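You operate a simulated robot arm through the tools that you are given. There is no shell and no other tool. Be economical: measure what you need, move in short steps, check, and stop when the job is done.

You are at the controls of a simulated robot arm. One attempt, no reset.

## Task
Test the damp of the seated cube and stand the matching white block on the blue tag pad.
Fine: the cube on the pale square seat; the probe's plug goes in and the meter on, and both stay so; put the probe back. Set down upright: red probe.

It is judged by the outcome, as a careful person would: the job done as asked, and still so three seconds after it is handed in. It fails if anything else is knocked over, pushed out of place, dropped, spilled or broken.

## Robot
A 7-joint arm with a two-finger parallel gripper, fixed in place. Base frame: the origin is at the foot of the arm, x ahead of it, y to its left, z up; the work surface is at about z = 850. Lengths are in mm, angles in degrees, forces in N, time in s.
Its first joint turns from -149.0 to 149.0 degrees. Payload 3.43 kg.
Tool frame: the origin (TCP) lies between the finger pads and is the grasp point; the fingertips stand 30 mm ahead of it; z points along the fingers, y is the line along which they close. The gripper opens to 94 mm. The fingers are 28 mm wide and 10 mm thick; the gripper's body (50 by 96 mm) begins 55 mm behind the TCP.
Orientation is that of the tool frame in the base frame, as a unit quaternion [x, y, z, w]. With the fingers straight down and closing along the base's y, the tool's x points along the base's -x, its y along +y and its z along -z.

## Interface
- The arm moves only by the tool drive_tool. Its argument "deltas" is a list of rows, each an object (a shift or turn left out is 0, a gripper value left out holds the last) with "jaw": the opening in per cent of the stroke, from 0 (shut) to 100 (fully open); "xyz": the shift along the tool's x, y, z in mm, a list of three; "delta_rot": the turn, a rotation vector about the tool's x, y, z in degrees, a list of three. In form: [{"jaw": jaw, "xyz": [dx, dy, dz], "delta_rot": [ax, ay, az]}, ...]. A call has 1 to 12 rows; each row is the pose to reach, as a shift and turn from the pose commanded when the call began, along the tool's axes at that moment. Rows are played at 5 a second. More than 50 mm and 8.6 degrees between two rows, or a gripper value outside its range, and nothing of the call is played. A pose out of reach is approached as far as the arm can. The call stops where the force on the tool passes 40 N (or 10 N more than at its start, if that is more) or the arm is blocked; 0.2 s more then pass. The fingers move at their own pace (about 45 mm/s each) and stop on an object; they squeeze with about 26 N. The grip force told is the motor's: it shows also when the fingers shut on nothing. Time passes only in rows, and 0.2 s behind the last, so rows that repeat a pose let the fingers close. It gives the time, the measured TCP pose, the force on the tool (base axes), the opening and the grip force at its end, in the units of the frame above (readings bear some noise), with the torque about the TCP (base axes, N m) and any sound that the robot's microphone picked up.
- Cameras (640 x 400 px; columns grow to the right, rows downward): "scene" is fixed at [402, 498.6, 1433.9]; the picture's right is [-0.21, -0.98, 0.00], its down [-0.68, 0.15, -0.72] and it looks along [0.70, -0.15, -0.70] (base axes); focal length 253 px, centre (320, 200). "wrist" rides on the gripper at [76, 14, -103] in the tool frame; the picture's right is [-0.18, 0.98, 0.00], its down [-0.75, -0.14, -0.64] and it looks along [-0.63, -0.12, 0.77] (tool axes); focal length 243 px, centre (320, 200). There is no depth. A picture from a camera that has moved, and an enlarged one, comes with that camera's place and axes in the base frame and with its lens.
- get_image(camera): a new picture of that camera. No time passes.
- close_up(camera, box): a new picture of the part [left, top, right, bottom] of that camera's present view, enlarged. No time passes.
- close_job(): hands the job in; it is judged then, once.

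Go step by step. Nothing tells you positions but the pictures and the camera data: compare them with the known pose of the tool, close in by small moves and look again before you grip or let go. The budget is 120 turns and 68 pictures, counting those below and the enlarged ones. Unless the task says otherwise, let go and move clear before handing in, and close with one line.

The tools are called as a command line: name --argument value ..., lists and objects as JSON in quotes. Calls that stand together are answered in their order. drive_tool: Moves the arm, as the interface text tells. Its arguments: {"type":"object","properties":{"deltas":{"type":"array","items":{"type":"object","properties":{"jaw":{"type":"number"},"xyz":{"type":"array","items":{"type":"number"}},"delta_rot":{"type":"array","items":{"type":"number"}}}}}},"required":["deltas"]} The other tools are called the same way: get_image (camera) takes a picture; close_up (camera, box) takes an enlarged picture of a part of a camera's view; close_job () hands the job in.

At the start:

```text
time_s: 0.0
ee_pos: [821.5, 547.8, 1208.0]
ee_rot: [0.0, 1.0, -0.001, 0.0]
wrist_force: [0.4, 0.3, 0.3]
wrist_torque: [0.02, 0.0, 0.02]
grip_width: 93.9
gripper_force: 0.0
```

scene: 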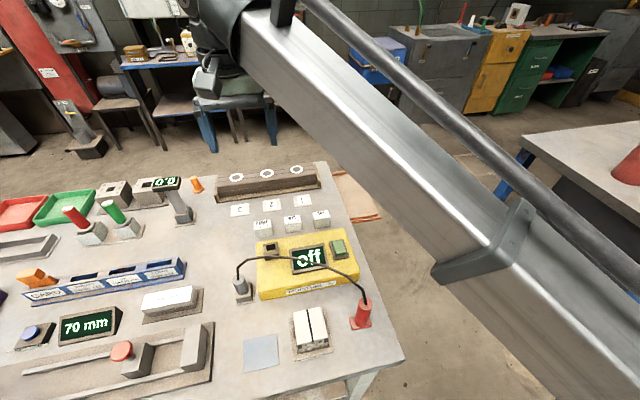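
wrist: 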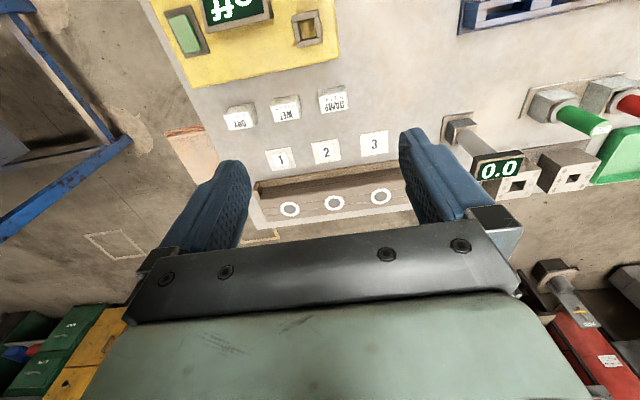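

I see a bench with a yellow meter box reading "off", a grey plug on a cable, a red probe, white blocks, tags and pads. I'll enlarge the relevant parts first.

close_up --camera "scene" --box '[210, 220, 410, 370]'

close_up --camera "scene" --box '[190, 150, 390, 250]'

close_up --camera "scene" --box '[0, 160, 240, 400]'

```text
2.67 times, centred on (310, 295) of scene
camera zoom: at [402.0, 498.6, 1433.9], right [-0.21, -0.98, 0.0], down [-0.68, 0.15, -0.72], along [0.7, -0.15, -0.7], focal length 675 px, centre (347, -53)
```

zoom: 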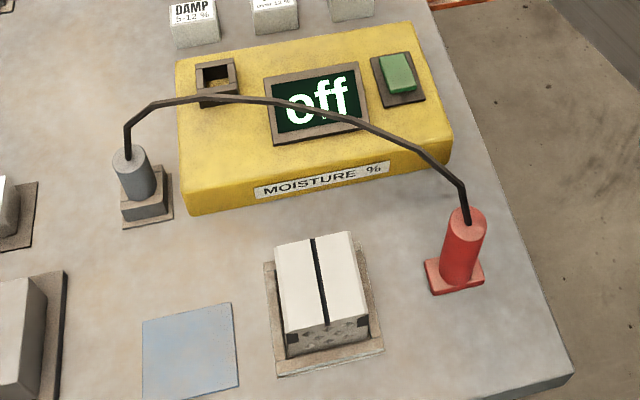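

```text
3.20 times, centred on (290, 200) of scene
camera zoom: at [402.0, 498.6, 1433.9], right [-0.21, -0.98, 0.0], down [-0.68, 0.15, -0.72], along [0.7, -0.15, -0.7], focal length 810 px, centre (416, 200)
```

zoom: 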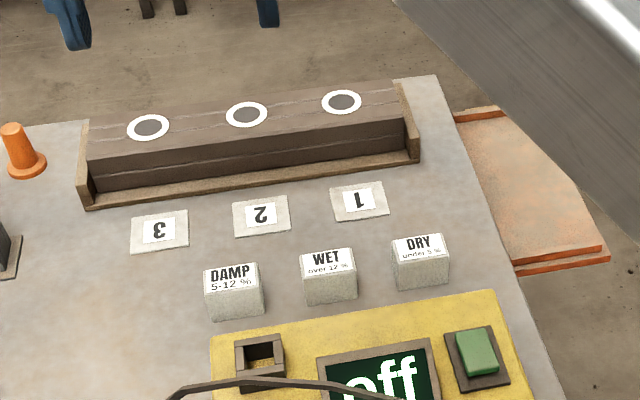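

```text
1.67 times, centred on (120, 280) of scene
camera zoom: at [402.0, 498.6, 1433.9], right [-0.21, -0.98, 0.0], down [-0.68, 0.15, -0.72], along [0.7, -0.15, -0.7], focal length 422 px, centre (653, 67)
```

zoom: 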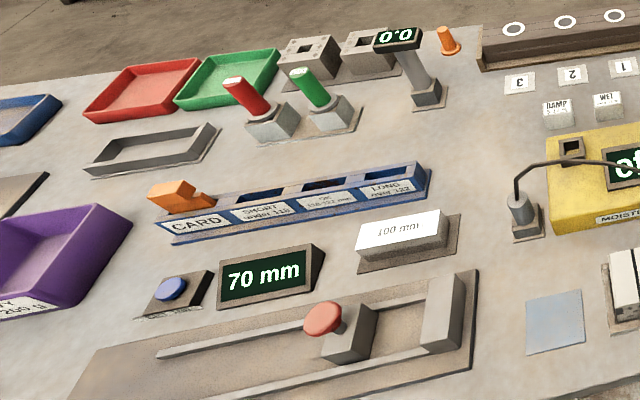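

I estimate the cube at about (584,478), probe (593,369), plug (711,621), socket (794,544), button (760,373) and pad (575,585). Next I move above that area and look with the wrist camera.

drive_tool --deltas '[{"xyz": [36, -14, 20]}, {"xyz": [72, -28, 40]}, {"xyz": [108, -42, 60]}, {"xyz": [144, -56, 80]}, {"xyz": [180, -70, 100]}, {"xyz": [180, -70, 100]}]'

get_image --camera "wrist"

get_image --camera "scene"

```text
time_s: 1.4
ee_pos: [639.6, 479.2, 1108.3]
ee_rot: [0.0, 1.0, 0.0, 0.0]
wrist_force: [-0.5, -0.4, -1.2]
wrist_torque: [-0.02, 0.03, -0.01]
grip_width: 93.9
gripper_force: 0.0
```

```text
62 pictures are left
camera wrist: at [563.7, 493.5, 1210.5], right [0.18, 0.98, 0.0], down [0.75, -0.14, 0.64], along [0.63, -0.12, -0.77], focal length 243 px, centre (320, 200)
```

wrist: 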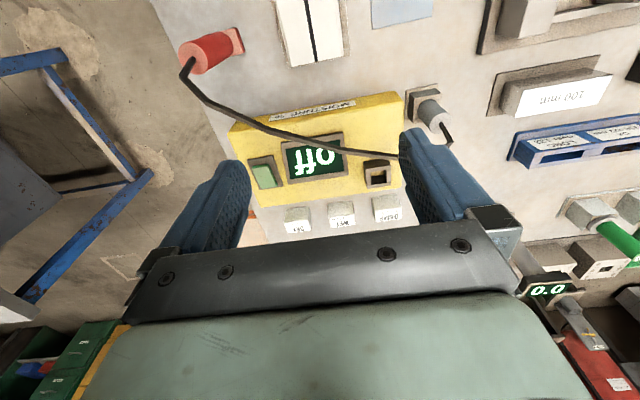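

```text
61 pictures are left
```

scene: 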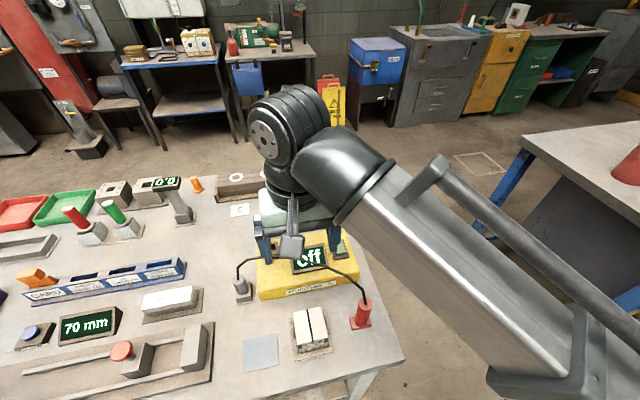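

The wrist view shows the whole meter setup from above. I'll enlarge its top half to measure.

close_up --camera "wrist" --box '[160, 0, 480, 200]'

```text
2.00 times, centred on (320, 100) of wrist
camera zoom: at [563.7, 493.5, 1210.5], right [0.18, 0.98, 0.0], down [0.75, -0.14, 0.64], along [0.63, -0.12, -0.77], focal length 485 px, centre (320, 400)
```

zoom: 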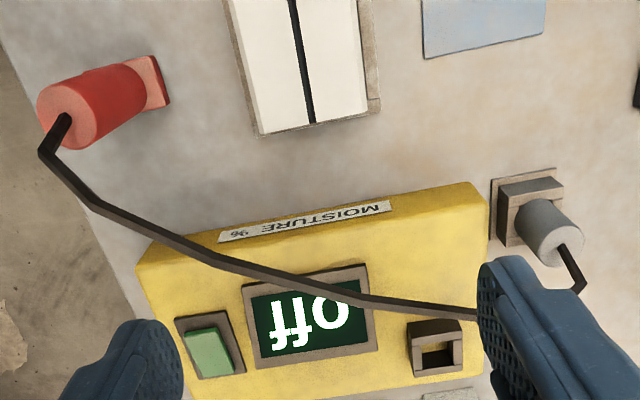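

Everything on the bench looks aligned with the base axes. The cube top is near z 915, with its slit along x at y≈480. Now I go closer above the grey plug to look at it and the socket.

drive_tool --deltas '[{"xyz": [-10, 28, 0]}, {"xyz": [-20, 56, 10]}, {"xyz": [-30, 84, 20]}, {"xyz": [-40, 112, 30]}, {"xyz": [-50, 138, 40]}, {"xyz": [-50, 138, 40]}]'

get_image --camera "wrist"

close_up --camera "scene" --box '[210, 220, 370, 320]'

```text
time_s: 2.8
ee_pos: [692.9, 617.3, 1067.1]
ee_rot: [0.0, 1.0, 0.0, 0.0]
wrist_force: [-0.4, 0.2, 0.7]
wrist_torque: [0.03, 0.02, 0.02]
grip_width: 93.7
gripper_force: 0.1
```

```text
59 pictures are left
camera wrist: at [617.5, 630.6, 1168.9], right [0.18, 0.98, 0.0], down [0.75, -0.14, 0.64], along [0.63, -0.12, -0.77], focal length 243 px, centre (320, 200)
```

wrist: 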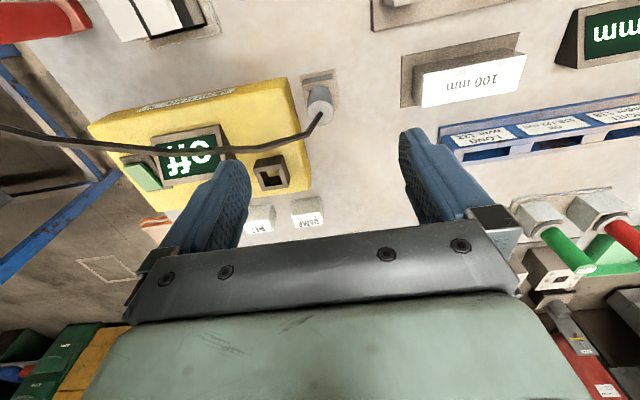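

```text
4.00 times, centred on (290, 270) of scene
camera zoom: at [402.0, 498.6, 1433.9], right [-0.21, -0.98, 0.0], down [-0.68, 0.15, -0.72], along [0.7, -0.15, -0.7], focal length 1013 px, centre (440, -80)
```

zoom: 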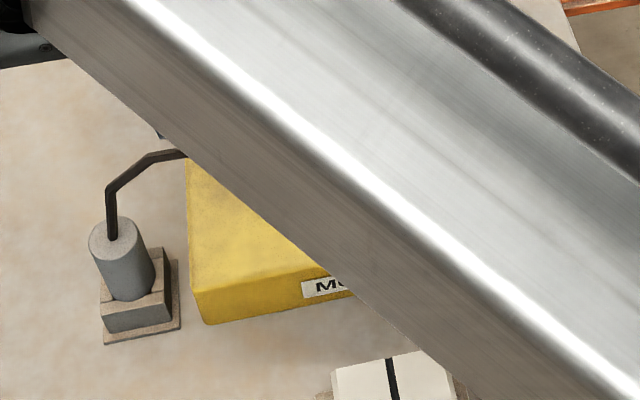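

The plug top triangulates to about (702,615,909). I'll rotate the gripper −90° so it closes along x, keeping the cable on the open side, while coming down to 1010.

drive_tool --deltas '[{"xyz": [-1, 0, 5], "delta_rot": [0, 0, -8.2]}, {"xyz": [-2, 0, 10], "delta_rot": [0, 0, -16.4]}, {"xyz": [-3, 0, 15], "delta_rot": [0, 0, -24.6]}, {"xyz": [-4, -1, 20], "delta_rot": [0, 0, -32.8]}, {"xyz": [-5, -1, 25], "delta_rot": [0, 0, -41]}, {"xyz": [-6, -1, 30], "delta_rot": [0, 0, -49.2]}, {"xyz": [-7, -1, 35], "delta_rot": [0, 0, -57.4]}, {"xyz": [-8, -2, 40], "delta_rot": [0, 0, -65.6]}, {"xyz": [-9, -2, 45], "delta_rot": [0, 0, -73.8]}, {"xyz": [-9, -2, 50], "delta_rot": [0, 0, -82]}, {"xyz": [-9, -2, 57], "delta_rot": [0, 0, -90]}, {"xyz": [-9, -2, 57], "delta_rot": [0, 0, -90]}]'

get_image --camera "wrist"

```text
time_s: 5.4
ee_pos: [700.5, 613.8, 1010.4]
ee_rot: [0.707, -0.707, 0.001, 0.0]
wrist_force: [0.1, -0.6, 0.4]
wrist_torque: [0.03, 0.03, -0.02]
grip_width: 94.1
gripper_force: 0.1
```

```text
57 pictures are left
camera wrist: at [687.1, 537.6, 1112.6], right [-0.98, 0.18, 0.0], down [0.14, 0.75, 0.64], along [0.12, 0.63, -0.77], focal length 243 px, centre (320, 200)
```

wrist: 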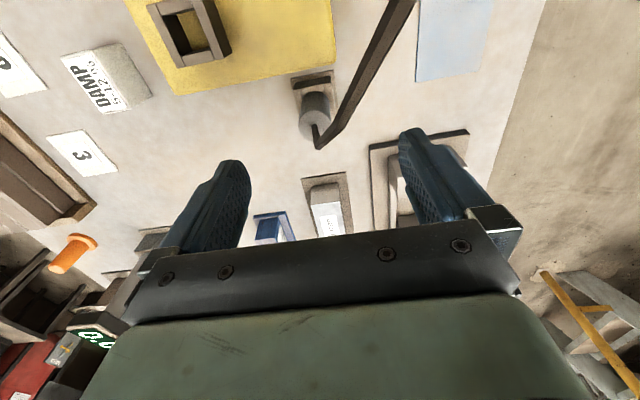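

Rotation reached: tool x is now −y and the jaws close along x. I'll zoom on the plug to refine its position.

close_up --camera "wrist" --box '[240, 50, 400, 150]'

close_up --camera "wrist" --box '[110, 0, 270, 100]'

```text
4.00 times, centred on (320, 100) of wrist
camera zoom: at [687.1, 537.6, 1112.6], right [-0.98, 0.18, 0.0], down [0.14, 0.75, 0.64], along [0.12, 0.63, -0.77], focal length 970 px, centre (320, 600)
```

zoom: 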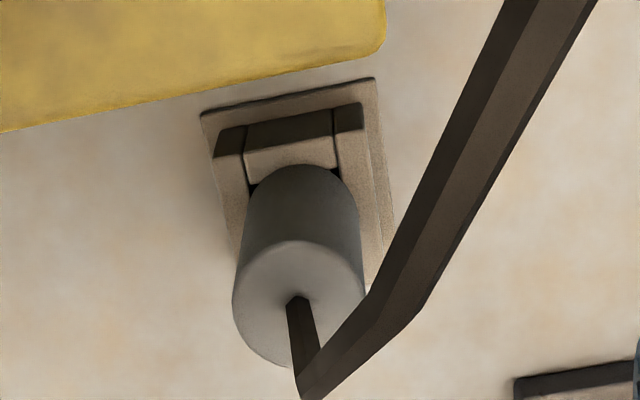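

```text
4.00 times, centred on (190, 50) of wrist
camera zoom: at [687.1, 537.6, 1112.6], right [-0.98, 0.18, 0.0], down [0.14, 0.75, 0.64], along [0.12, 0.63, -0.77], focal length 970 px, centre (840, 800)
```

zoom: 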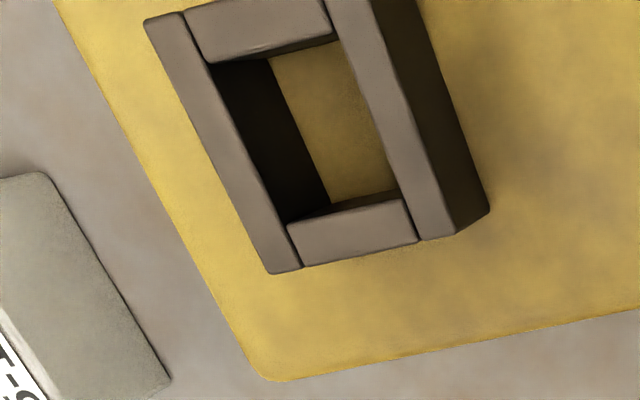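

Combining views gives the plug top at about (705,616,920). I'll lower to 950 with the jaws open around it and check again.

drive_tool --deltas '[{"xyz": [-2, -4, 20]}, {"xyz": [-2, -4, 40]}, {"xyz": [-2, -4, 60]}, {"xyz": [-2, -4, 60]}]'

get_image --camera "wrist"

close_up --camera "scene" --box '[200, 200, 360, 300]'

```text
time_s: 6.4
ee_pos: [703.8, 618.1, 948.8]
ee_rot: [-0.707, 0.707, 0.0, 0.001]
wrist_force: [0.0, -0.7, -0.3]
wrist_torque: [-0.01, 0.02, -0.01]
grip_width: 94.0
gripper_force: 0.0
```

```text
54 pictures are left
camera wrist: at [691.0, 540.6, 1052.0], right [-0.98, 0.18, 0.0], down [0.14, 0.75, 0.64], along [0.12, 0.63, -0.77], focal length 243 px, centre (320, 200)
```

wrist: 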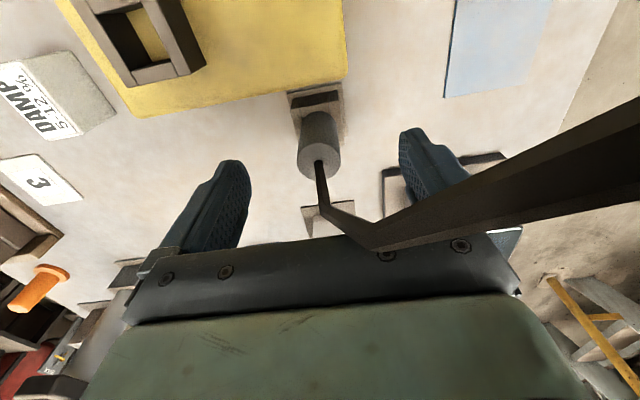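

```text
4.00 times, centred on (280, 250) of scene
camera zoom: at [402.0, 498.6, 1433.9], right [-0.21, -0.98, 0.0], down [-0.68, 0.15, -0.72], along [0.7, -0.15, -0.7], focal length 1013 px, centre (480, 0)
```

zoom: 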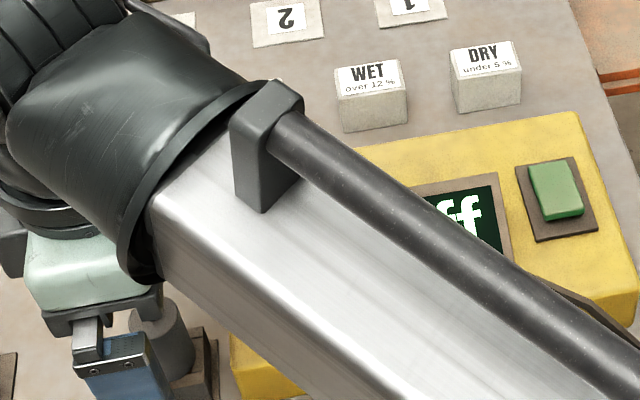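

The plug is between the jaws at about (705,615.5), with its top near 918. I'll centre, lower to TCP z≈907 and close.

drive_tool --deltas '[{"xyz": [2, -1, 14]}, {"xyz": [2, -1, 28]}, {"xyz": [2, -1, 41]}, {"xyz": [2, -1, 41]}]'

get_image --camera "wrist"

```text
time_s: 7.4
ee_pos: [706.5, 615.7, 911.0]
ee_rot: [0.707, -0.707, 0.001, 0.0]
wrist_force: [0.3, -0.7, 0.2]
wrist_torque: [0.01, 0.01, 0.04]
grip_width: 94.3
gripper_force: 0.0
```

```text
52 pictures are left
camera wrist: at [692.8, 538.9, 1013.4], right [-0.98, 0.18, 0.0], down [0.14, 0.75, 0.64], along [0.12, 0.63, -0.77], focal length 243 px, centre (320, 200)
```

wrist: 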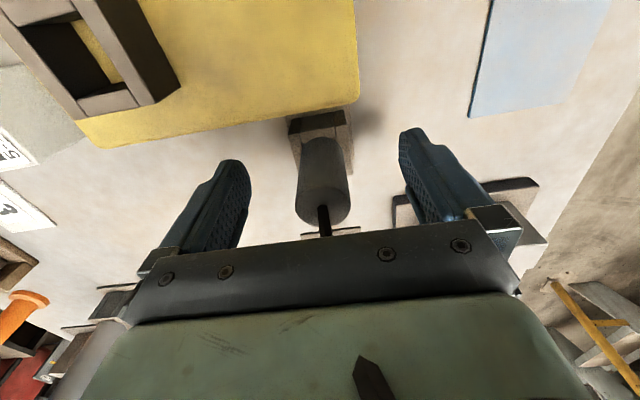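

The plug top is near z 922 and the jaws straddle it. Closing now.

drive_tool --deltas '[{"xyz": [0, 0, 2], "jaw": 60}, {"xyz": [0, 0, 2], "jaw": 30}, {"xyz": [0, 0, 2], "jaw": 10}, {"xyz": [0, 0, 2], "jaw": 10}, {"xyz": [0, 0, 2], "jaw": 10}, {"xyz": [0, 0, 2], "jaw": 10}]'

get_image --camera "wrist"

```text
time_s: 8.8
ee_pos: [706.8, 613.3, 909.5]
ee_rot: [-0.707, 0.707, 0.001, -0.001]
wrist_force: [-11.7, -0.9, -3.0]
wrist_torque: [0.01, 0.47, -0.13]
grip_width: 35.7
gripper_force: 44.7
```

```text
51 pictures are left
camera wrist: at [691.7, 538.6, 1011.1], right [-0.98, 0.18, 0.0], down [0.14, 0.75, 0.64], along [0.12, 0.63, -0.77], focal length 243 px, centre (320, 200)
```

wrist: 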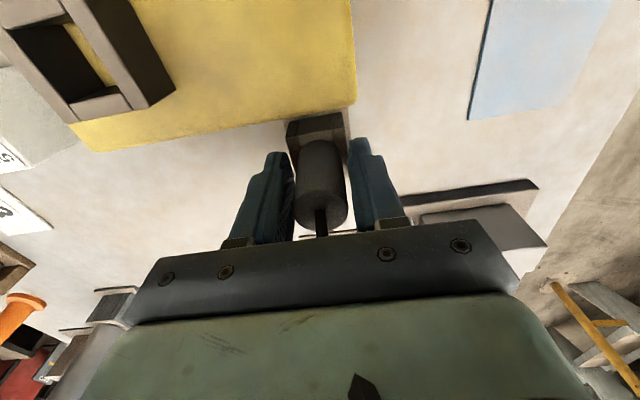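

The 35.7 mm opening and the side force suggest the tips are on the holder block rather than the plug. I'll open, rise 9 mm, shift slightly and close again.

drive_tool --deltas '[{"jaw": 60}, {"jaw": 60}, {"jaw": 60, "xyz": [0, 1, -9]}, {"jaw": 10, "xyz": [0, 1, -9]}, {"jaw": 10, "xyz": [0, 1, -9]}, {"jaw": 10, "xyz": [0, 1, -9]}, {"jaw": 10, "xyz": [0, 1, -9]}, {"jaw": 10, "xyz": [0, 1, -9]}]'

close_up --camera "wrist" --box '[220, 80, 420, 260]'

```text
time_s: 10.6
ee_pos: [706.1, 616.5, 917.1]
ee_rot: [-0.707, 0.708, 0.0, 0.0]
wrist_force: [-0.6, -0.1, 0.9]
wrist_torque: [0.0, 0.01, 0.0]
grip_width: 25.4
gripper_force: 25.9
```

```text
2.22 times, centred on (320, 170) of wrist
camera zoom: at [692.4, 539.3, 1019.8], right [-0.98, 0.18, 0.0], down [0.14, 0.75, 0.64], along [0.12, 0.63, -0.77], focal length 539 px, centre (320, 267)
```

zoom: 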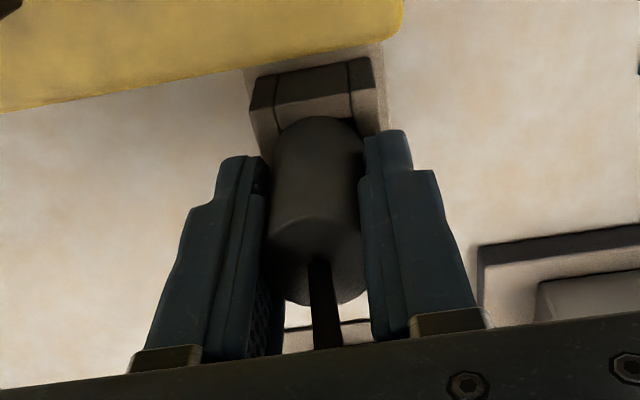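

The plug is gripped at 25.4 mm. Lifting straight up.

drive_tool --deltas '[{"xyz": [0, 0, -15]}, {"xyz": [0, 0, -35]}, {"xyz": [0, 0, -60]}, {"xyz": [0, 0, -90]}, {"xyz": [0, 0, -90]}]'

get_image --camera "wrist"

get_image --camera "scene"

```text
time_s: 11.8
ee_pos: [705.2, 614.9, 1007.7]
ee_rot: [-0.707, 0.707, 0.0, 0.0]
wrist_force: [0.6, 0.4, -0.5]
wrist_torque: [-0.02, -0.01, -0.04]
grip_width: 25.7
gripper_force: 25.8
```

```text
49 pictures are left
camera wrist: at [691.5, 538.3, 1110.3], right [-0.98, 0.18, 0.0], down [0.14, 0.75, 0.64], along [0.12, 0.63, -0.77], focal length 243 px, centre (320, 200)
```

wrist: 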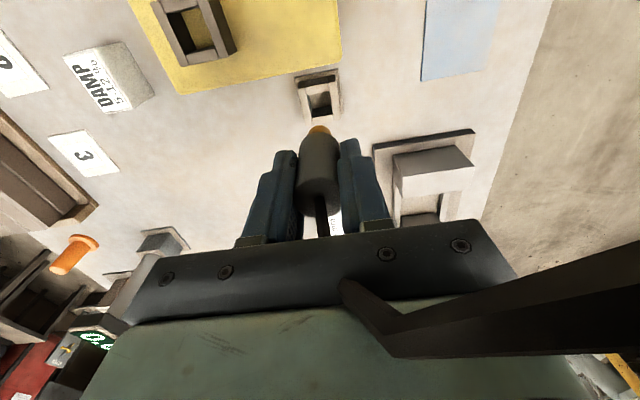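

```text
48 pictures are left
```

scene: 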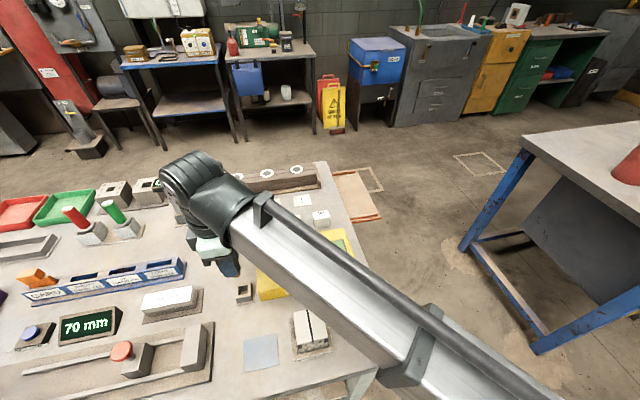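

The plug came out, with a brass pin at its lower end. I'll enlarge the view of the socket and the empty holder, using the holder as a calibration reference.

close_up --camera "wrist" --box '[140, 0, 360, 137]'

```text
2.91 times, centred on (250, 68) of wrist
camera zoom: at [691.5, 538.3, 1110.3], right [-0.98, 0.18, 0.0], down [0.14, 0.75, 0.64], along [0.12, 0.63, -0.77], focal length 706 px, centre (524, 582)
```

zoom: 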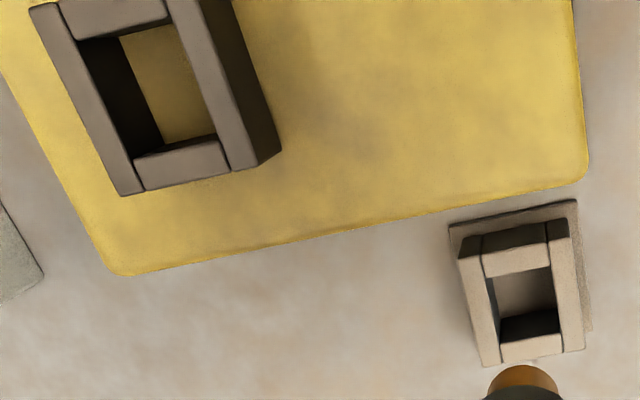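

The socket is estimated near (783,540), with its top around z 905. I'll move to (783,578,1010) so the camera looks at it squarely past the plug.

drive_tool --deltas '[{"xyz": [12, -26, 0]}, {"xyz": [24, -52, 0]}, {"xyz": [37, -78, 0]}, {"xyz": [37, -78, 0]}]'

close_up --camera "wrist" --box '[200, 0, 440, 150]'

```text
time_s: 12.8
ee_pos: [783.5, 576.8, 1005.5]
ee_rot: [-0.707, 0.707, 0.0, 0.001]
wrist_force: [-0.1, -0.8, -0.2]
wrist_torque: [-0.04, 0.05, 0.01]
grip_width: 25.7
gripper_force: 25.7
```

```text
2.67 times, centred on (320, 75) of wrist
camera zoom: at [769.4, 500.7, 1108.4], right [-0.98, 0.18, 0.0], down [0.14, 0.75, 0.64], along [0.12, 0.63, -0.77], focal length 647 px, centre (320, 533)
```

zoom: 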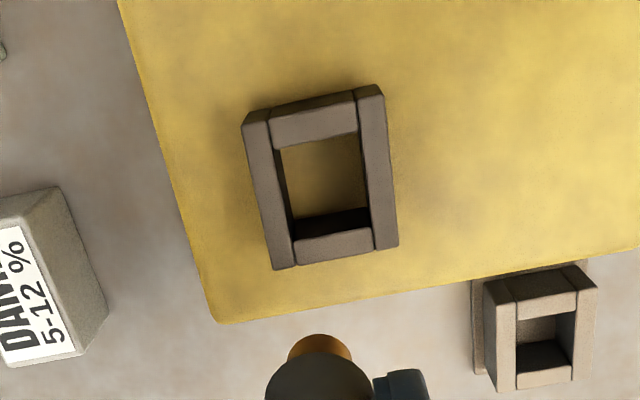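

Both holes look the same size (about 22 mm, pin about 17 mm). The socket hole comes to about (775.5,543) with its top near z 911, against the holder's 879. I move over it and lower part way to check.

drive_tool --deltas '[{"xyz": [18, 4, 0]}, {"xyz": [35.4, 8.5, 0]}, {"xyz": [35.4, 8.5, 18]}, {"xyz": [35.4, 8.5, 18]}]'

close_up --camera "wrist" --box '[220, 60, 420, 220]'

close_up --camera "scene" --box '[200, 190, 360, 290]'

```text
time_s: 13.8
ee_pos: [775.9, 542.9, 985.0]
ee_rot: [-0.707, 0.707, 0.001, 0.0]
wrist_force: [-0.3, 0.2, -0.3]
wrist_torque: [0.02, -0.02, 0.02]
grip_width: 25.4
gripper_force: 25.6
```

```text
2.50 times, centred on (320, 140) of wrist
camera zoom: at [761.2, 465.6, 1087.5], right [-0.98, 0.18, 0.0], down [0.14, 0.75, 0.64], along [0.12, 0.63, -0.77], focal length 606 px, centre (320, 350)
```

zoom: 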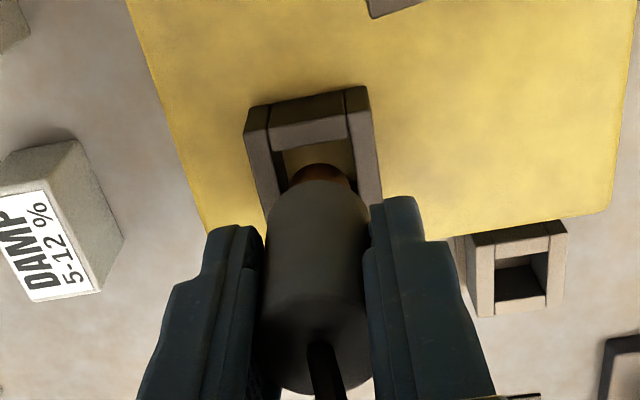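

```text
4.00 times, centred on (280, 240) of scene
camera zoom: at [402.0, 498.6, 1433.9], right [-0.21, -0.98, 0.0], down [-0.68, 0.15, -0.72], along [0.7, -0.15, -0.7], focal length 1013 px, centre (480, 40)
```

zoom: 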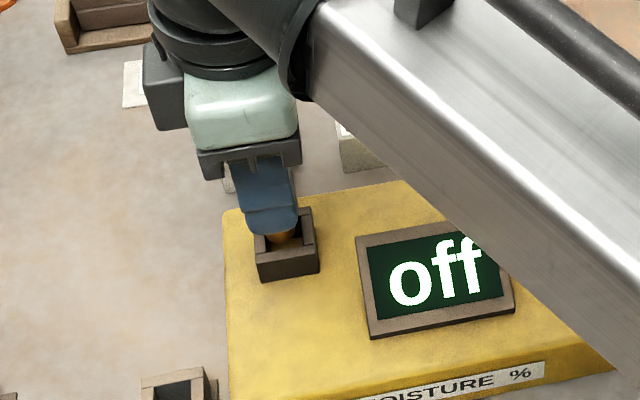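

The pin appears lined up over the socket. I lower another 18 mm and check.

drive_tool --deltas '[{"xyz": [0, 0, 6]}, {"xyz": [0, 0, 12]}, {"xyz": [0, 0, 17]}]'

close_up --camera "wrist" --box '[240, 80, 400, 180]'

close_up --camera "scene" --box '[240, 220, 320, 270]'

```text
time_s: 14.6
ee_pos: [774.2, 541.3, 970.0]
ee_rot: [0.707, -0.707, 0.0, 0.001]
wrist_force: [-0.2, 0.0, -1.0]
wrist_torque: [0.0, -0.01, 0.03]
grip_width: 25.8
gripper_force: 26.3
```

```text
4.00 times, centred on (320, 130) of wrist
camera zoom: at [761.0, 465.8, 1072.9], right [-0.98, 0.18, 0.0], down [0.14, 0.75, 0.64], along [0.12, 0.63, -0.77], focal length 970 px, centre (320, 480)
```

zoom: 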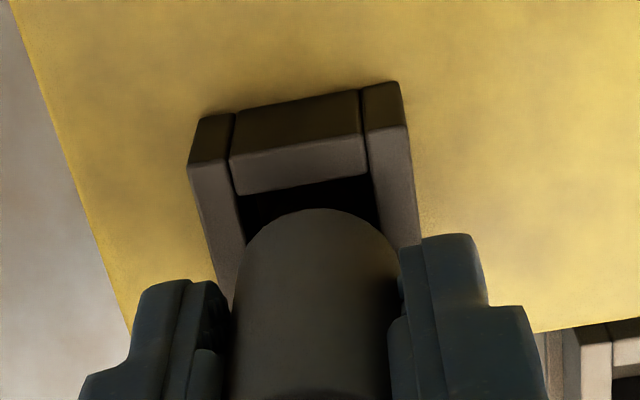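

```text
8.00 times, centred on (280, 245) of scene
camera zoom: at [402.0, 498.6, 1433.9], right [-0.21, -0.98, 0.0], down [-0.68, 0.15, -0.72], along [0.7, -0.15, -0.7], focal length 2025 px, centre (640, -160)
```

zoom: 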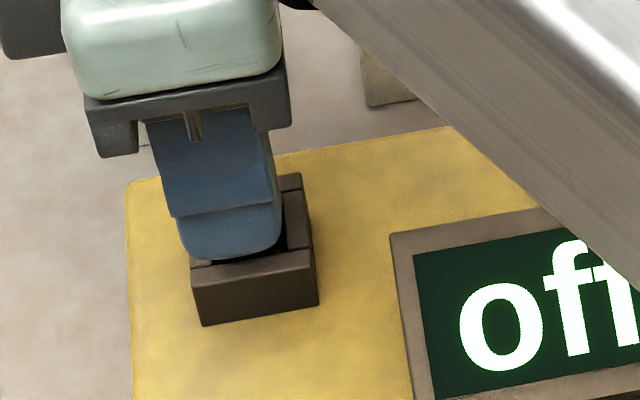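

Still aligned and not touching. I continue down toward the expected seat at TCP z≈949.

drive_tool --deltas '[{"xyz": [0, 0, 4]}, {"xyz": [0, 0, 8]}, {"xyz": [0, 0, 12]}, {"xyz": [0, 0, 15]}, {"xyz": [0, 0, 18]}]'

close_up --camera "wrist" --box '[240, 80, 400, 180]'

close_up --camera "scene" --box '[240, 220, 320, 270]'

```text
time_s: 15.8
ee_pos: [773.9, 541.5, 955.3]
ee_rot: [0.707, -0.707, 0.0, -0.001]
wrist_force: [-1.2, 1.4, 36.1]
wrist_torque: [0.13, 0.0, 0.0]
grip_width: 25.9
gripper_force: 25.9
```

```text
4.00 times, centred on (320, 130) of wrist
camera zoom: at [760.0, 464.1, 1057.0], right [-0.98, 0.18, 0.0], down [0.14, 0.75, 0.64], along [0.12, 0.63, -0.77], focal length 970 px, centre (320, 480)
```

zoom: 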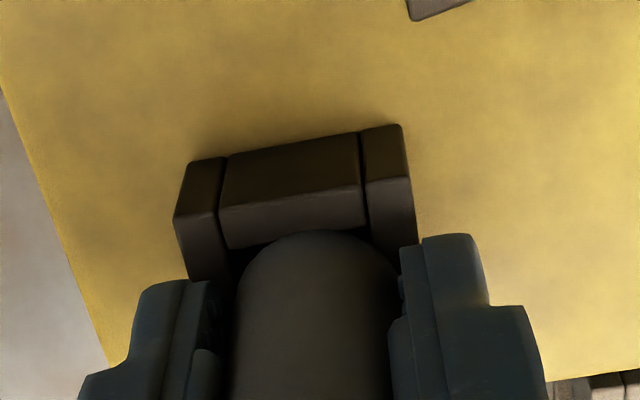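

```text
8.00 times, centred on (280, 245) of scene
camera zoom: at [402.0, 498.6, 1433.9], right [-0.21, -0.98, 0.0], down [-0.68, 0.15, -0.72], along [0.7, -0.15, -0.7], focal length 2025 px, centre (640, -160)
```

zoom: 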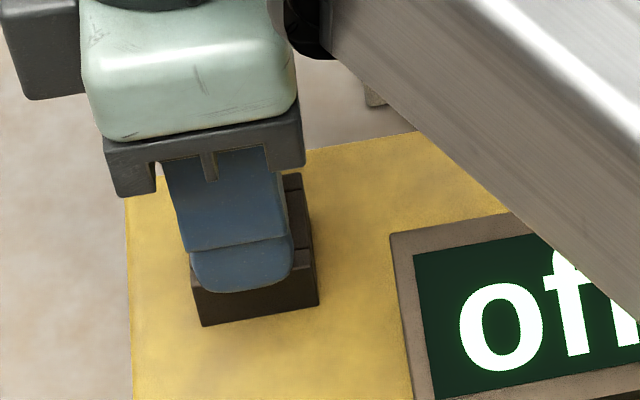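

Contact came at TCP z≈955 with the shoulder apparently on the frame. I test that the pin is really inside with a small sideways nudge.

drive_tool --deltas '[{"xyz": [0, 0, -3]}, {"xyz": [0, 2, -3]}, {"xyz": [0, 4, -3]}]'

```text
time_s: 16.6
ee_pos: [772.9, 541.0, 954.9]
ee_rot: [-0.706, 0.708, -0.001, 0.0]
wrist_force: [19.4, -2.1, -4.0]
wrist_torque: [-0.1, -0.78, -0.02]
grip_width: 25.7
gripper_force: 26.0
```

The side force built up at once, so the pin is captive in the socket. I centre, press back down gently, open and rise.

drive_tool --deltas '[{"xyz": [0, -4, 0]}, {"xyz": [0, -4, 1]}, {"xyz": [0, -4, 1], "jaw": 50}, {"xyz": [0, -4, 1], "jaw": 70}, {"xyz": [0, -4, 1], "jaw": 70}, {"xyz": [0, -4, -20], "jaw": 70}, {"xyz": [0, -4, -60]}, {"xyz": [0, -4, -100]}, {"xyz": [0, -4, -100]}]'

get_image --camera "wrist"

```text
time_s: 18.6
ee_pos: [776.7, 541.2, 1057.3]
ee_rot: [-0.707, 0.707, 0.001, 0.0]
wrist_force: [0.0, 0.0, 0.0]
wrist_torque: [-0.01, -0.01, 0.0]
grip_width: 66.1
gripper_force: 0.1
```

```text
39 pictures are left
camera wrist: at [762.3, 465.9, 1159.6], right [-0.98, 0.18, 0.0], down [0.14, 0.75, 0.64], along [0.12, 0.63, -0.77], focal length 243 px, centre (320, 200)
```

wrist: 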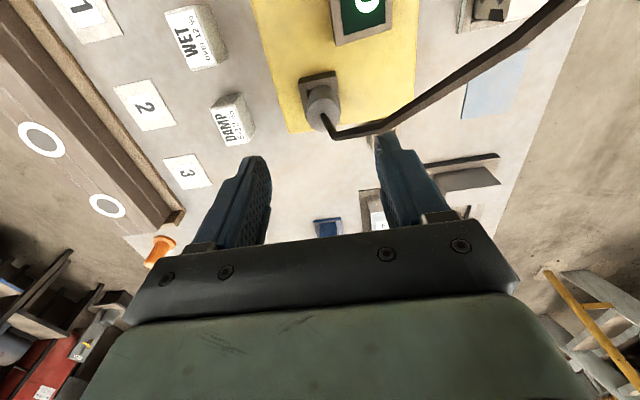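

The plug stands in the socket. Next, the green button: I close the jaws and move near it for a measuring look.

drive_tool --deltas '[{"xyz": [33, 5, 5], "jaw": 0}, {"xyz": [66, 10, 10], "jaw": 0}, {"xyz": [100, 15, 20], "jaw": 0}, {"xyz": [133, 19, 30], "jaw": 0}, {"xyz": [133, 19, 30], "jaw": 0}]'

get_image --camera "wrist"

```text
time_s: 19.8
ee_pos: [760.0, 411.8, 1030.7]
ee_rot: [-0.707, 0.707, 0.0, 0.0]
wrist_force: [0.0, -0.2, -1.3]
wrist_torque: [0.0, -0.01, -0.01]
grip_width: 0.1
gripper_force: 26.2
```

```text
38 pictures are left
camera wrist: at [745.7, 334.7, 1133.3], right [-0.98, 0.18, 0.0], down [0.14, 0.75, 0.64], along [0.12, 0.63, -0.77], focal length 243 px, centre (320, 200)
```

wrist: 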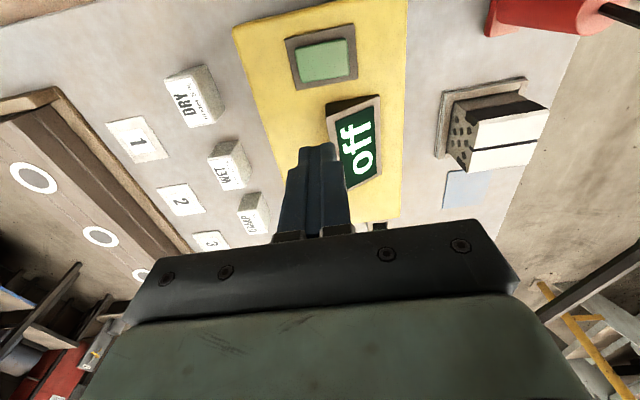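

The button's centre computes to (750.5,374.5), with its top around z 900–905. I move above it and lower until it yields.

drive_tool --deltas '[{"xyz": [19, 4, 20]}, {"xyz": [37, 8.5, 45]}, {"xyz": [37, 8.5, 75]}, {"xyz": [37, 8.5, 85]}, {"xyz": [37, 8.5, 90]}, {"xyz": [37, 8.5, 93]}, {"xyz": [37, 8.5, 96]}, {"xyz": [37, 8.5, 99]}, {"xyz": [37, 8.5, 102]}, {"xyz": [37, 8.5, 105]}]'

close_up --camera "scene" --box '[240, 200, 400, 300]'

```text
time_s: 20.9
ee_pos: [746.6, 371.9, 944.8]
ee_rot: [-0.707, 0.707, -0.001, 0.0]
wrist_force: [-6.3, -3.1, 14.1]
wrist_torque: [-0.23, 0.16, 0.01]
grip_width: 0.0
gripper_force: 25.4
heard: click
stopped in row 5: the force on the tool passed its limit at 52 N (the readings are from after the stop); the commanded pose is now the measured one
```

```text
4.00 times, centred on (320, 250) of scene
camera zoom: at [402.0, 498.6, 1433.9], right [-0.21, -0.98, 0.0], down [-0.68, 0.15, -0.72], along [0.7, -0.15, -0.7], focal length 1013 px, centre (320, 0)
```

zoom: 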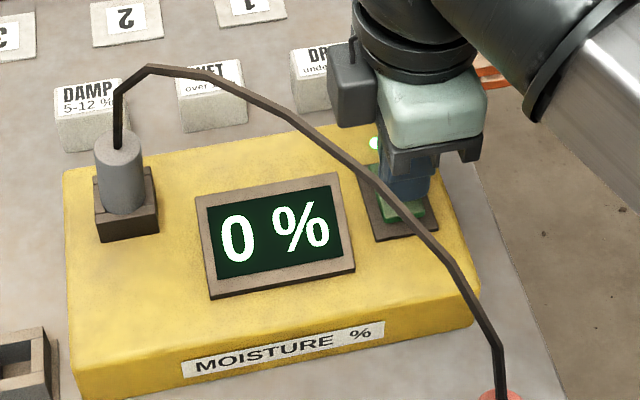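

The button clicked, and the meter is on and reads 0 %. Now I rise and move toward the red probe.

drive_tool --deltas '[{"xyz": [0, 0, -40], "jaw": 0}, {"xyz": [0, 0, -90], "jaw": 40}, {"xyz": [0, 0, -140], "jaw": 100}, {"xyz": [-8, 40, -150]}, {"xyz": [-16, 80, -150]}, {"xyz": [-24, 120, -150]}, {"xyz": [-30, 160, -150]}, {"xyz": [-30, 160, -150]}]'

get_image --camera "wrist"

close_up --camera "scene" --box '[230, 230, 390, 370]'

```text
time_s: 22.7
ee_pos: [584.5, 405.7, 1092.5]
ee_rot: [0.707, -0.707, 0.0, -0.002]
wrist_force: [-0.4, -0.9, 0.1]
wrist_torque: [0.02, 0.03, 0.02]
grip_width: 93.9
gripper_force: 0.1
```

```text
36 pictures are left
camera wrist: at [571.3, 328.2, 1195.0], right [-0.98, 0.18, 0.0], down [0.14, 0.75, 0.64], along [0.12, 0.63, -0.77], focal length 243 px, centre (320, 200)
```

wrist: 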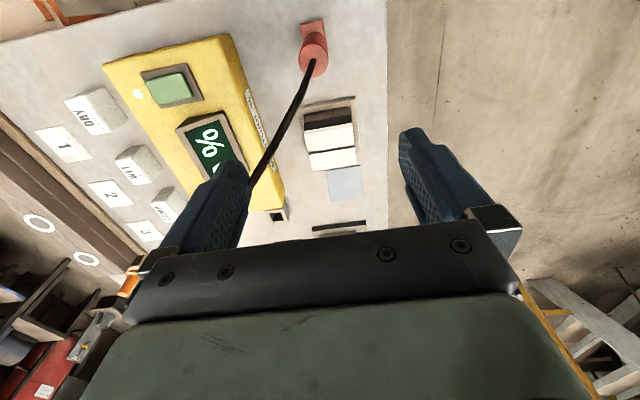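

```text
2.86 times, centred on (310, 300) of scene
camera zoom: at [402.0, 498.6, 1433.9], right [-0.21, -0.98, 0.0], down [-0.68, 0.15, -0.72], along [0.7, -0.15, -0.7], focal length 723 px, centre (349, -86)
```

zoom: 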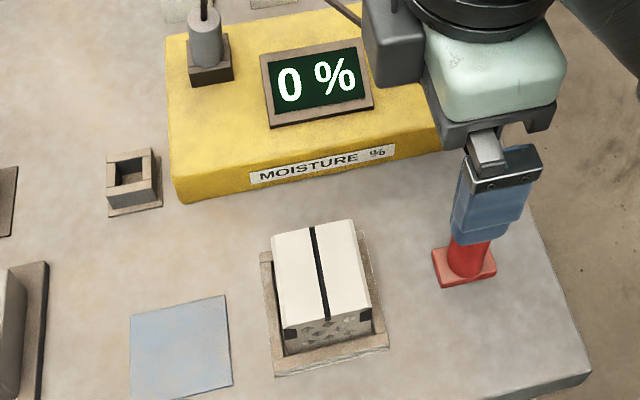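

The probe is just ahead of the tool, standing on a small red base. I'll zoom in for accuracy.

close_up --camera "wrist" --box '[240, 0, 400, 100]'

```text
4.00 times, centred on (320, 50) of wrist
camera zoom: at [571.3, 328.2, 1195.0], right [-0.98, 0.18, 0.0], down [0.14, 0.75, 0.64], along [0.12, 0.63, -0.77], focal length 970 px, centre (320, 800)
```

zoom: 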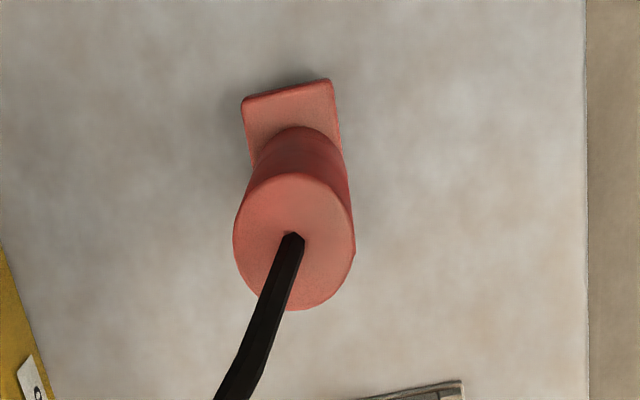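

The probe axis is near (585.5,369.5), top at about 957. I move above it at z 1000 and check.

drive_tool --deltas '[{"xyz": [18, -1, 30]}, {"xyz": [36, -1, 60]}, {"xyz": [36, -1, 92]}, {"xyz": [36, -1, 92]}]'

get_image --camera "wrist"

```text
time_s: 23.7
ee_pos: [586.4, 367.8, 998.9]
ee_rot: [-0.707, 0.707, -0.001, 0.002]
wrist_force: [0.3, -0.1, -0.5]
wrist_torque: [-0.01, 0.0, 0.02]
grip_width: 94.0
gripper_force: 0.1
```

```text
33 pictures are left
camera wrist: at [573.5, 291.3, 1101.5], right [-0.98, 0.18, 0.0], down [0.14, 0.75, 0.64], along [0.12, 0.63, -0.77], focal length 243 px, centre (320, 200)
```

wrist: 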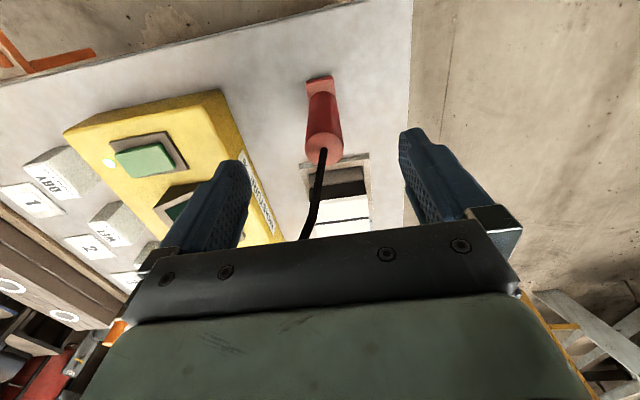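

The probe top is consistent at (585.5,368,957). I lower to TCP z≈932 and grip.

drive_tool --deltas '[{"xyz": [0, 1, 25]}, {"xyz": [0, 1, 50]}, {"xyz": [0, 1, 67]}, {"xyz": [0, 1, 67]}, {"xyz": [0, 1, 67], "jaw": 50}, {"xyz": [0, 1, 67], "jaw": 10}, {"xyz": [0, 1, 67], "jaw": 10}, {"xyz": [0, 1, 67], "jaw": 10}, {"xyz": [0, 1, 67], "jaw": 10}, {"xyz": [0, 1, 67], "jaw": 10}]'

get_image --camera "wrist"

```text
time_s: 25.9
ee_pos: [587.0, 367.2, 934.5]
ee_rot: [-0.707, 0.708, 0.0, 0.002]
wrist_force: [0.9, 0.2, 0.9]
wrist_torque: [0.02, 0.01, 0.01]
grip_width: 26.2
gripper_force: 26.2
```

```text
32 pictures are left
camera wrist: at [572.7, 290.2, 1036.5], right [-0.98, 0.18, 0.0], down [0.14, 0.75, 0.64], along [0.12, 0.63, -0.77], focal length 243 px, centre (320, 200)
```

wrist: 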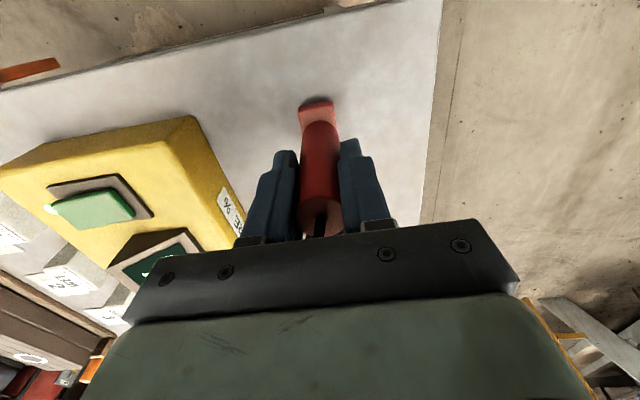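

The probe is gripped at 26.2 mm. I lift straight up and look at its tip.

drive_tool --deltas '[{"xyz": [0, 0, -20]}, {"xyz": [0, 0, -50]}, {"xyz": [0, 0, -90]}, {"xyz": [0, 0, -120]}, {"xyz": [0, 0, -120]}]'

close_up --camera "scene" --box '[270, 210, 430, 370]'

close_up --camera "wrist" --box '[220, 60, 420, 260]'

```text
time_s: 27.1
ee_pos: [588.4, 364.1, 1053.3]
ee_rot: [-0.707, 0.707, -0.001, 0.002]
wrist_force: [0.4, 0.2, -0.1]
wrist_torque: [-0.01, -0.03, 0.05]
grip_width: 26.0
gripper_force: 26.0
```

```text
2.50 times, centred on (350, 290) of scene
camera zoom: at [402.0, 498.6, 1433.9], right [-0.21, -0.98, 0.0], down [-0.68, 0.15, -0.72], along [0.7, -0.15, -0.7], focal length 633 px, centre (245, -25)
```

zoom: 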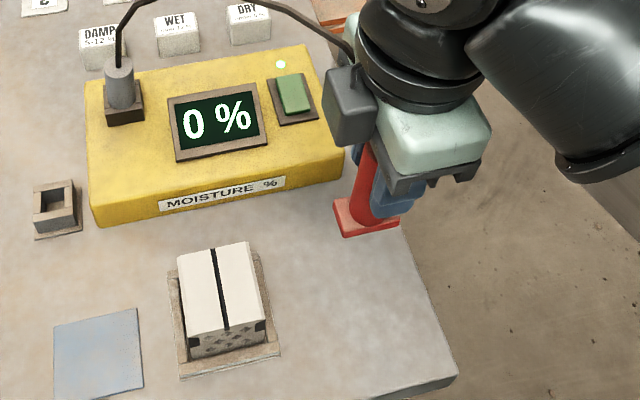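

```text
2.00 times, centred on (320, 160) of wrist
camera zoom: at [574.7, 287.2, 1155.5], right [-0.98, 0.18, 0.0], down [0.14, 0.75, 0.64], along [0.12, 0.63, -0.77], focal length 485 px, centre (320, 280)
```

zoom: 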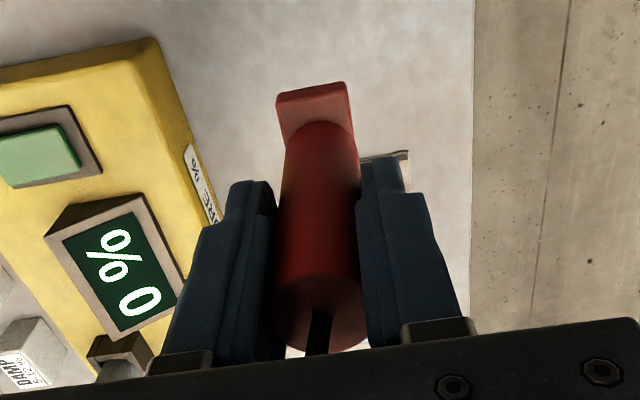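

The probe has its own flat foot, so it gets set on the cube's top face at about (585,479,915). Its foot bottom is about 83 mm below the TCP. I carry it over at height, lower to just above and check.

drive_tool --deltas '[{"xyz": [-30, 1, -5]}, {"xyz": [-60, 2, -5]}, {"xyz": [-90, 2, -5]}, {"xyz": [-112, 2, 0]}, {"xyz": [-112, 2, 20]}, {"xyz": [-112, 2, 40]}, {"xyz": [-112, 2, 40]}]'

close_up --camera "scene" --box '[230, 250, 390, 370]'

close_up --camera "wrist" --box '[220, 60, 420, 260]'

```text
time_s: 28.7
ee_pos: [585.5, 479.6, 1010.4]
ee_rot: [-0.707, 0.707, -0.001, 0.002]
wrist_force: [0.0, 0.0, -0.5]
wrist_torque: [0.02, -0.01, -0.02]
grip_width: 26.2
gripper_force: 26.1
```

```text
3.33 times, centred on (310, 310) of scene
camera zoom: at [402.0, 498.6, 1433.9], right [-0.21, -0.98, 0.0], down [-0.68, 0.15, -0.72], along [0.7, -0.15, -0.7], focal length 844 px, centre (353, -167)
```

zoom: 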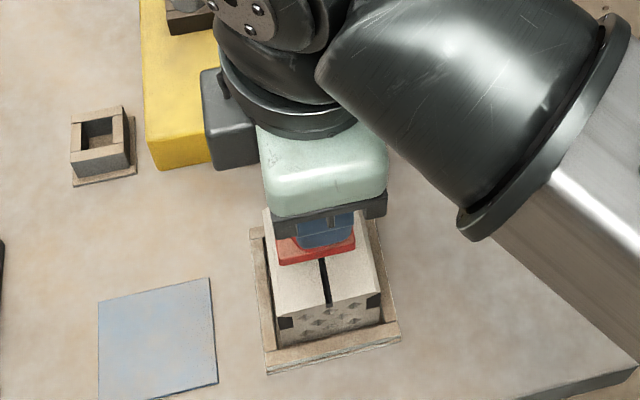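

```text
2.00 times, centred on (320, 160) of wrist
camera zoom: at [571.4, 402.8, 1113.0], right [-0.98, 0.18, 0.0], down [0.14, 0.75, 0.64], along [0.12, 0.63, -0.77], focal length 485 px, centre (320, 280)
```

zoom: 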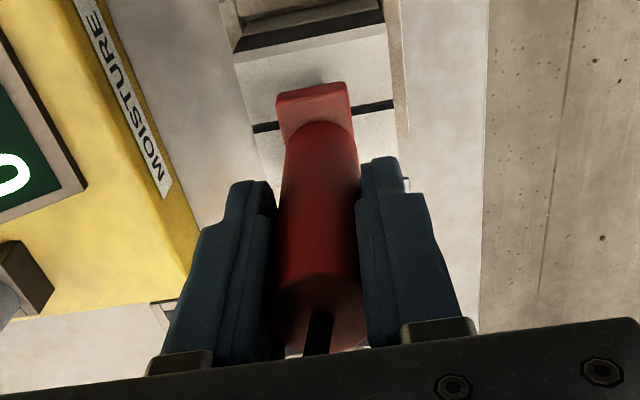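

The foot is centred over the cube, a little above it. I lower in small steps.

drive_tool --deltas '[{"xyz": [0, 0, 2]}, {"xyz": [0, 0, 4]}, {"xyz": [0, 0, 6]}, {"xyz": [0, 0, 8]}]'

close_up --camera "scene" --box '[230, 230, 390, 350]'

```text
time_s: 29.7
ee_pos: [585.6, 477.9, 1005.4]
ee_rot: [0.707, -0.707, 0.0, -0.002]
wrist_force: [0.5, -0.2, -0.5]
wrist_torque: [-0.03, -0.01, 0.02]
grip_width: 25.9
gripper_force: 25.8
```

```text
3.33 times, centred on (310, 290) of scene
camera zoom: at [402.0, 498.6, 1433.9], right [-0.21, -0.98, 0.0], down [-0.68, 0.15, -0.72], along [0.7, -0.15, -0.7], focal length 844 px, centre (353, -100)
```

zoom: 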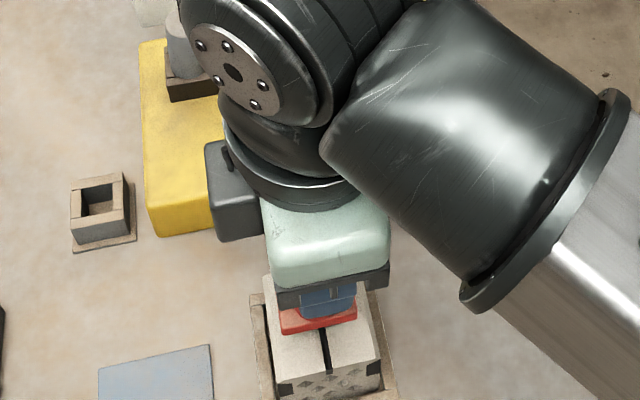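

No contact yet; I keep lowering.

drive_tool --deltas '[{"xyz": [0, 0, 2]}, {"xyz": [0, 0, 3]}, {"xyz": [0, 0, 4]}, {"xyz": [0, 0, 5]}]'

```text
time_s: 30.7
ee_pos: [584.8, 478.4, 1000.9]
ee_rot: [-0.707, 0.707, -0.001, 0.002]
wrist_force: [0.8, -0.1, -1.0]
wrist_torque: [-0.01, 0.0, -0.02]
grip_width: 26.0
gripper_force: 26.0
```

drive_tool --deltas '[{"xyz": [0, 0, 1]}, {"xyz": [0, 0, 2]}, {"xyz": [0, 0, 3]}, {"xyz": [0, 0, 4]}]'

get_image --camera "wrist"

```text
time_s: 31.7
ee_pos: [585.6, 479.2, 997.2]
ee_rot: [0.708, -0.706, 0.0, -0.002]
wrist_force: [-6.1, 1.1, 23.9]
wrist_torque: [-0.14, 0.55, 0.0]
grip_width: 26.0
gripper_force: 26.0
```

```text
26 pictures are left
camera wrist: at [571.7, 402.0, 1100.1], right [-0.98, 0.18, 0.0], down [0.14, 0.75, 0.64], along [0.12, 0.63, -0.76], focal length 243 px, centre (320, 200)
```

wrist: 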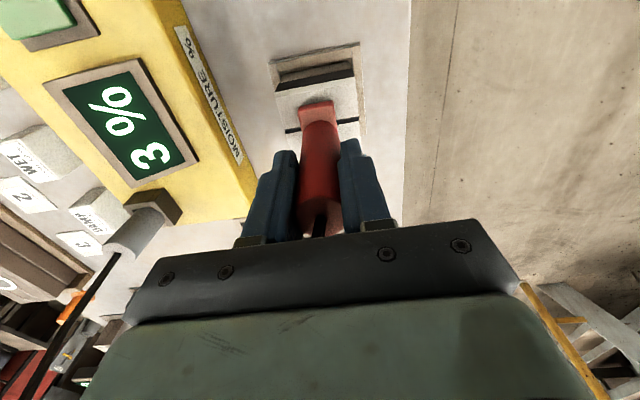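

There is contact with the cube and the display reads "3 %". I hold a moment so the reading can settle, then read it again.

drive_tool --deltas '[{"xyz": [0, 0, 0]}, {"xyz": [0, 0, 0]}, {"xyz": [0, 0, 0]}, {"xyz": [0, 0, 0]}, {"xyz": [0, 0, 0]}, {"xyz": [0, 0, 0]}, {"xyz": [0, 0, 0]}, {"xyz": [0, 0, 0]}, {"xyz": [0, 0, 0]}, {"xyz": [0, 0, 0]}]'

close_up --camera "wrist" --box '[0, 0, 240, 200]'

```text
time_s: 33.9
ee_pos: [586.5, 477.9, 997.8]
ee_rot: [0.707, -0.707, 0.001, -0.003]
wrist_force: [-2.0, 3.2, 37.8]
wrist_torque: [0.1, 0.28, 0.0]
grip_width: 26.0
gripper_force: 25.5
```

```text
2.00 times, centred on (120, 100) of wrist
camera zoom: at [571.9, 401.7, 1099.8], right [-0.98, 0.18, 0.0], down [0.14, 0.75, 0.64], along [0.12, 0.63, -0.76], focal length 485 px, centre (720, 400)
```

zoom: 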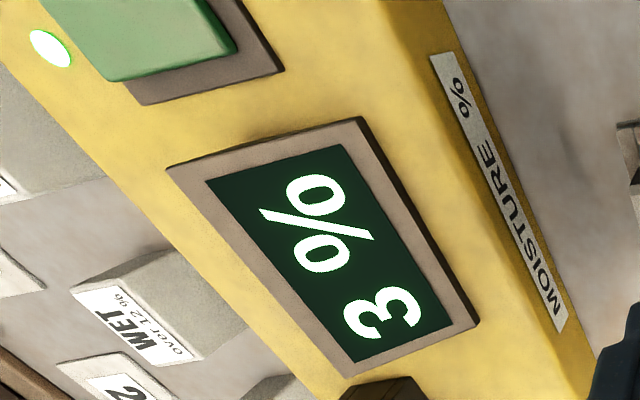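

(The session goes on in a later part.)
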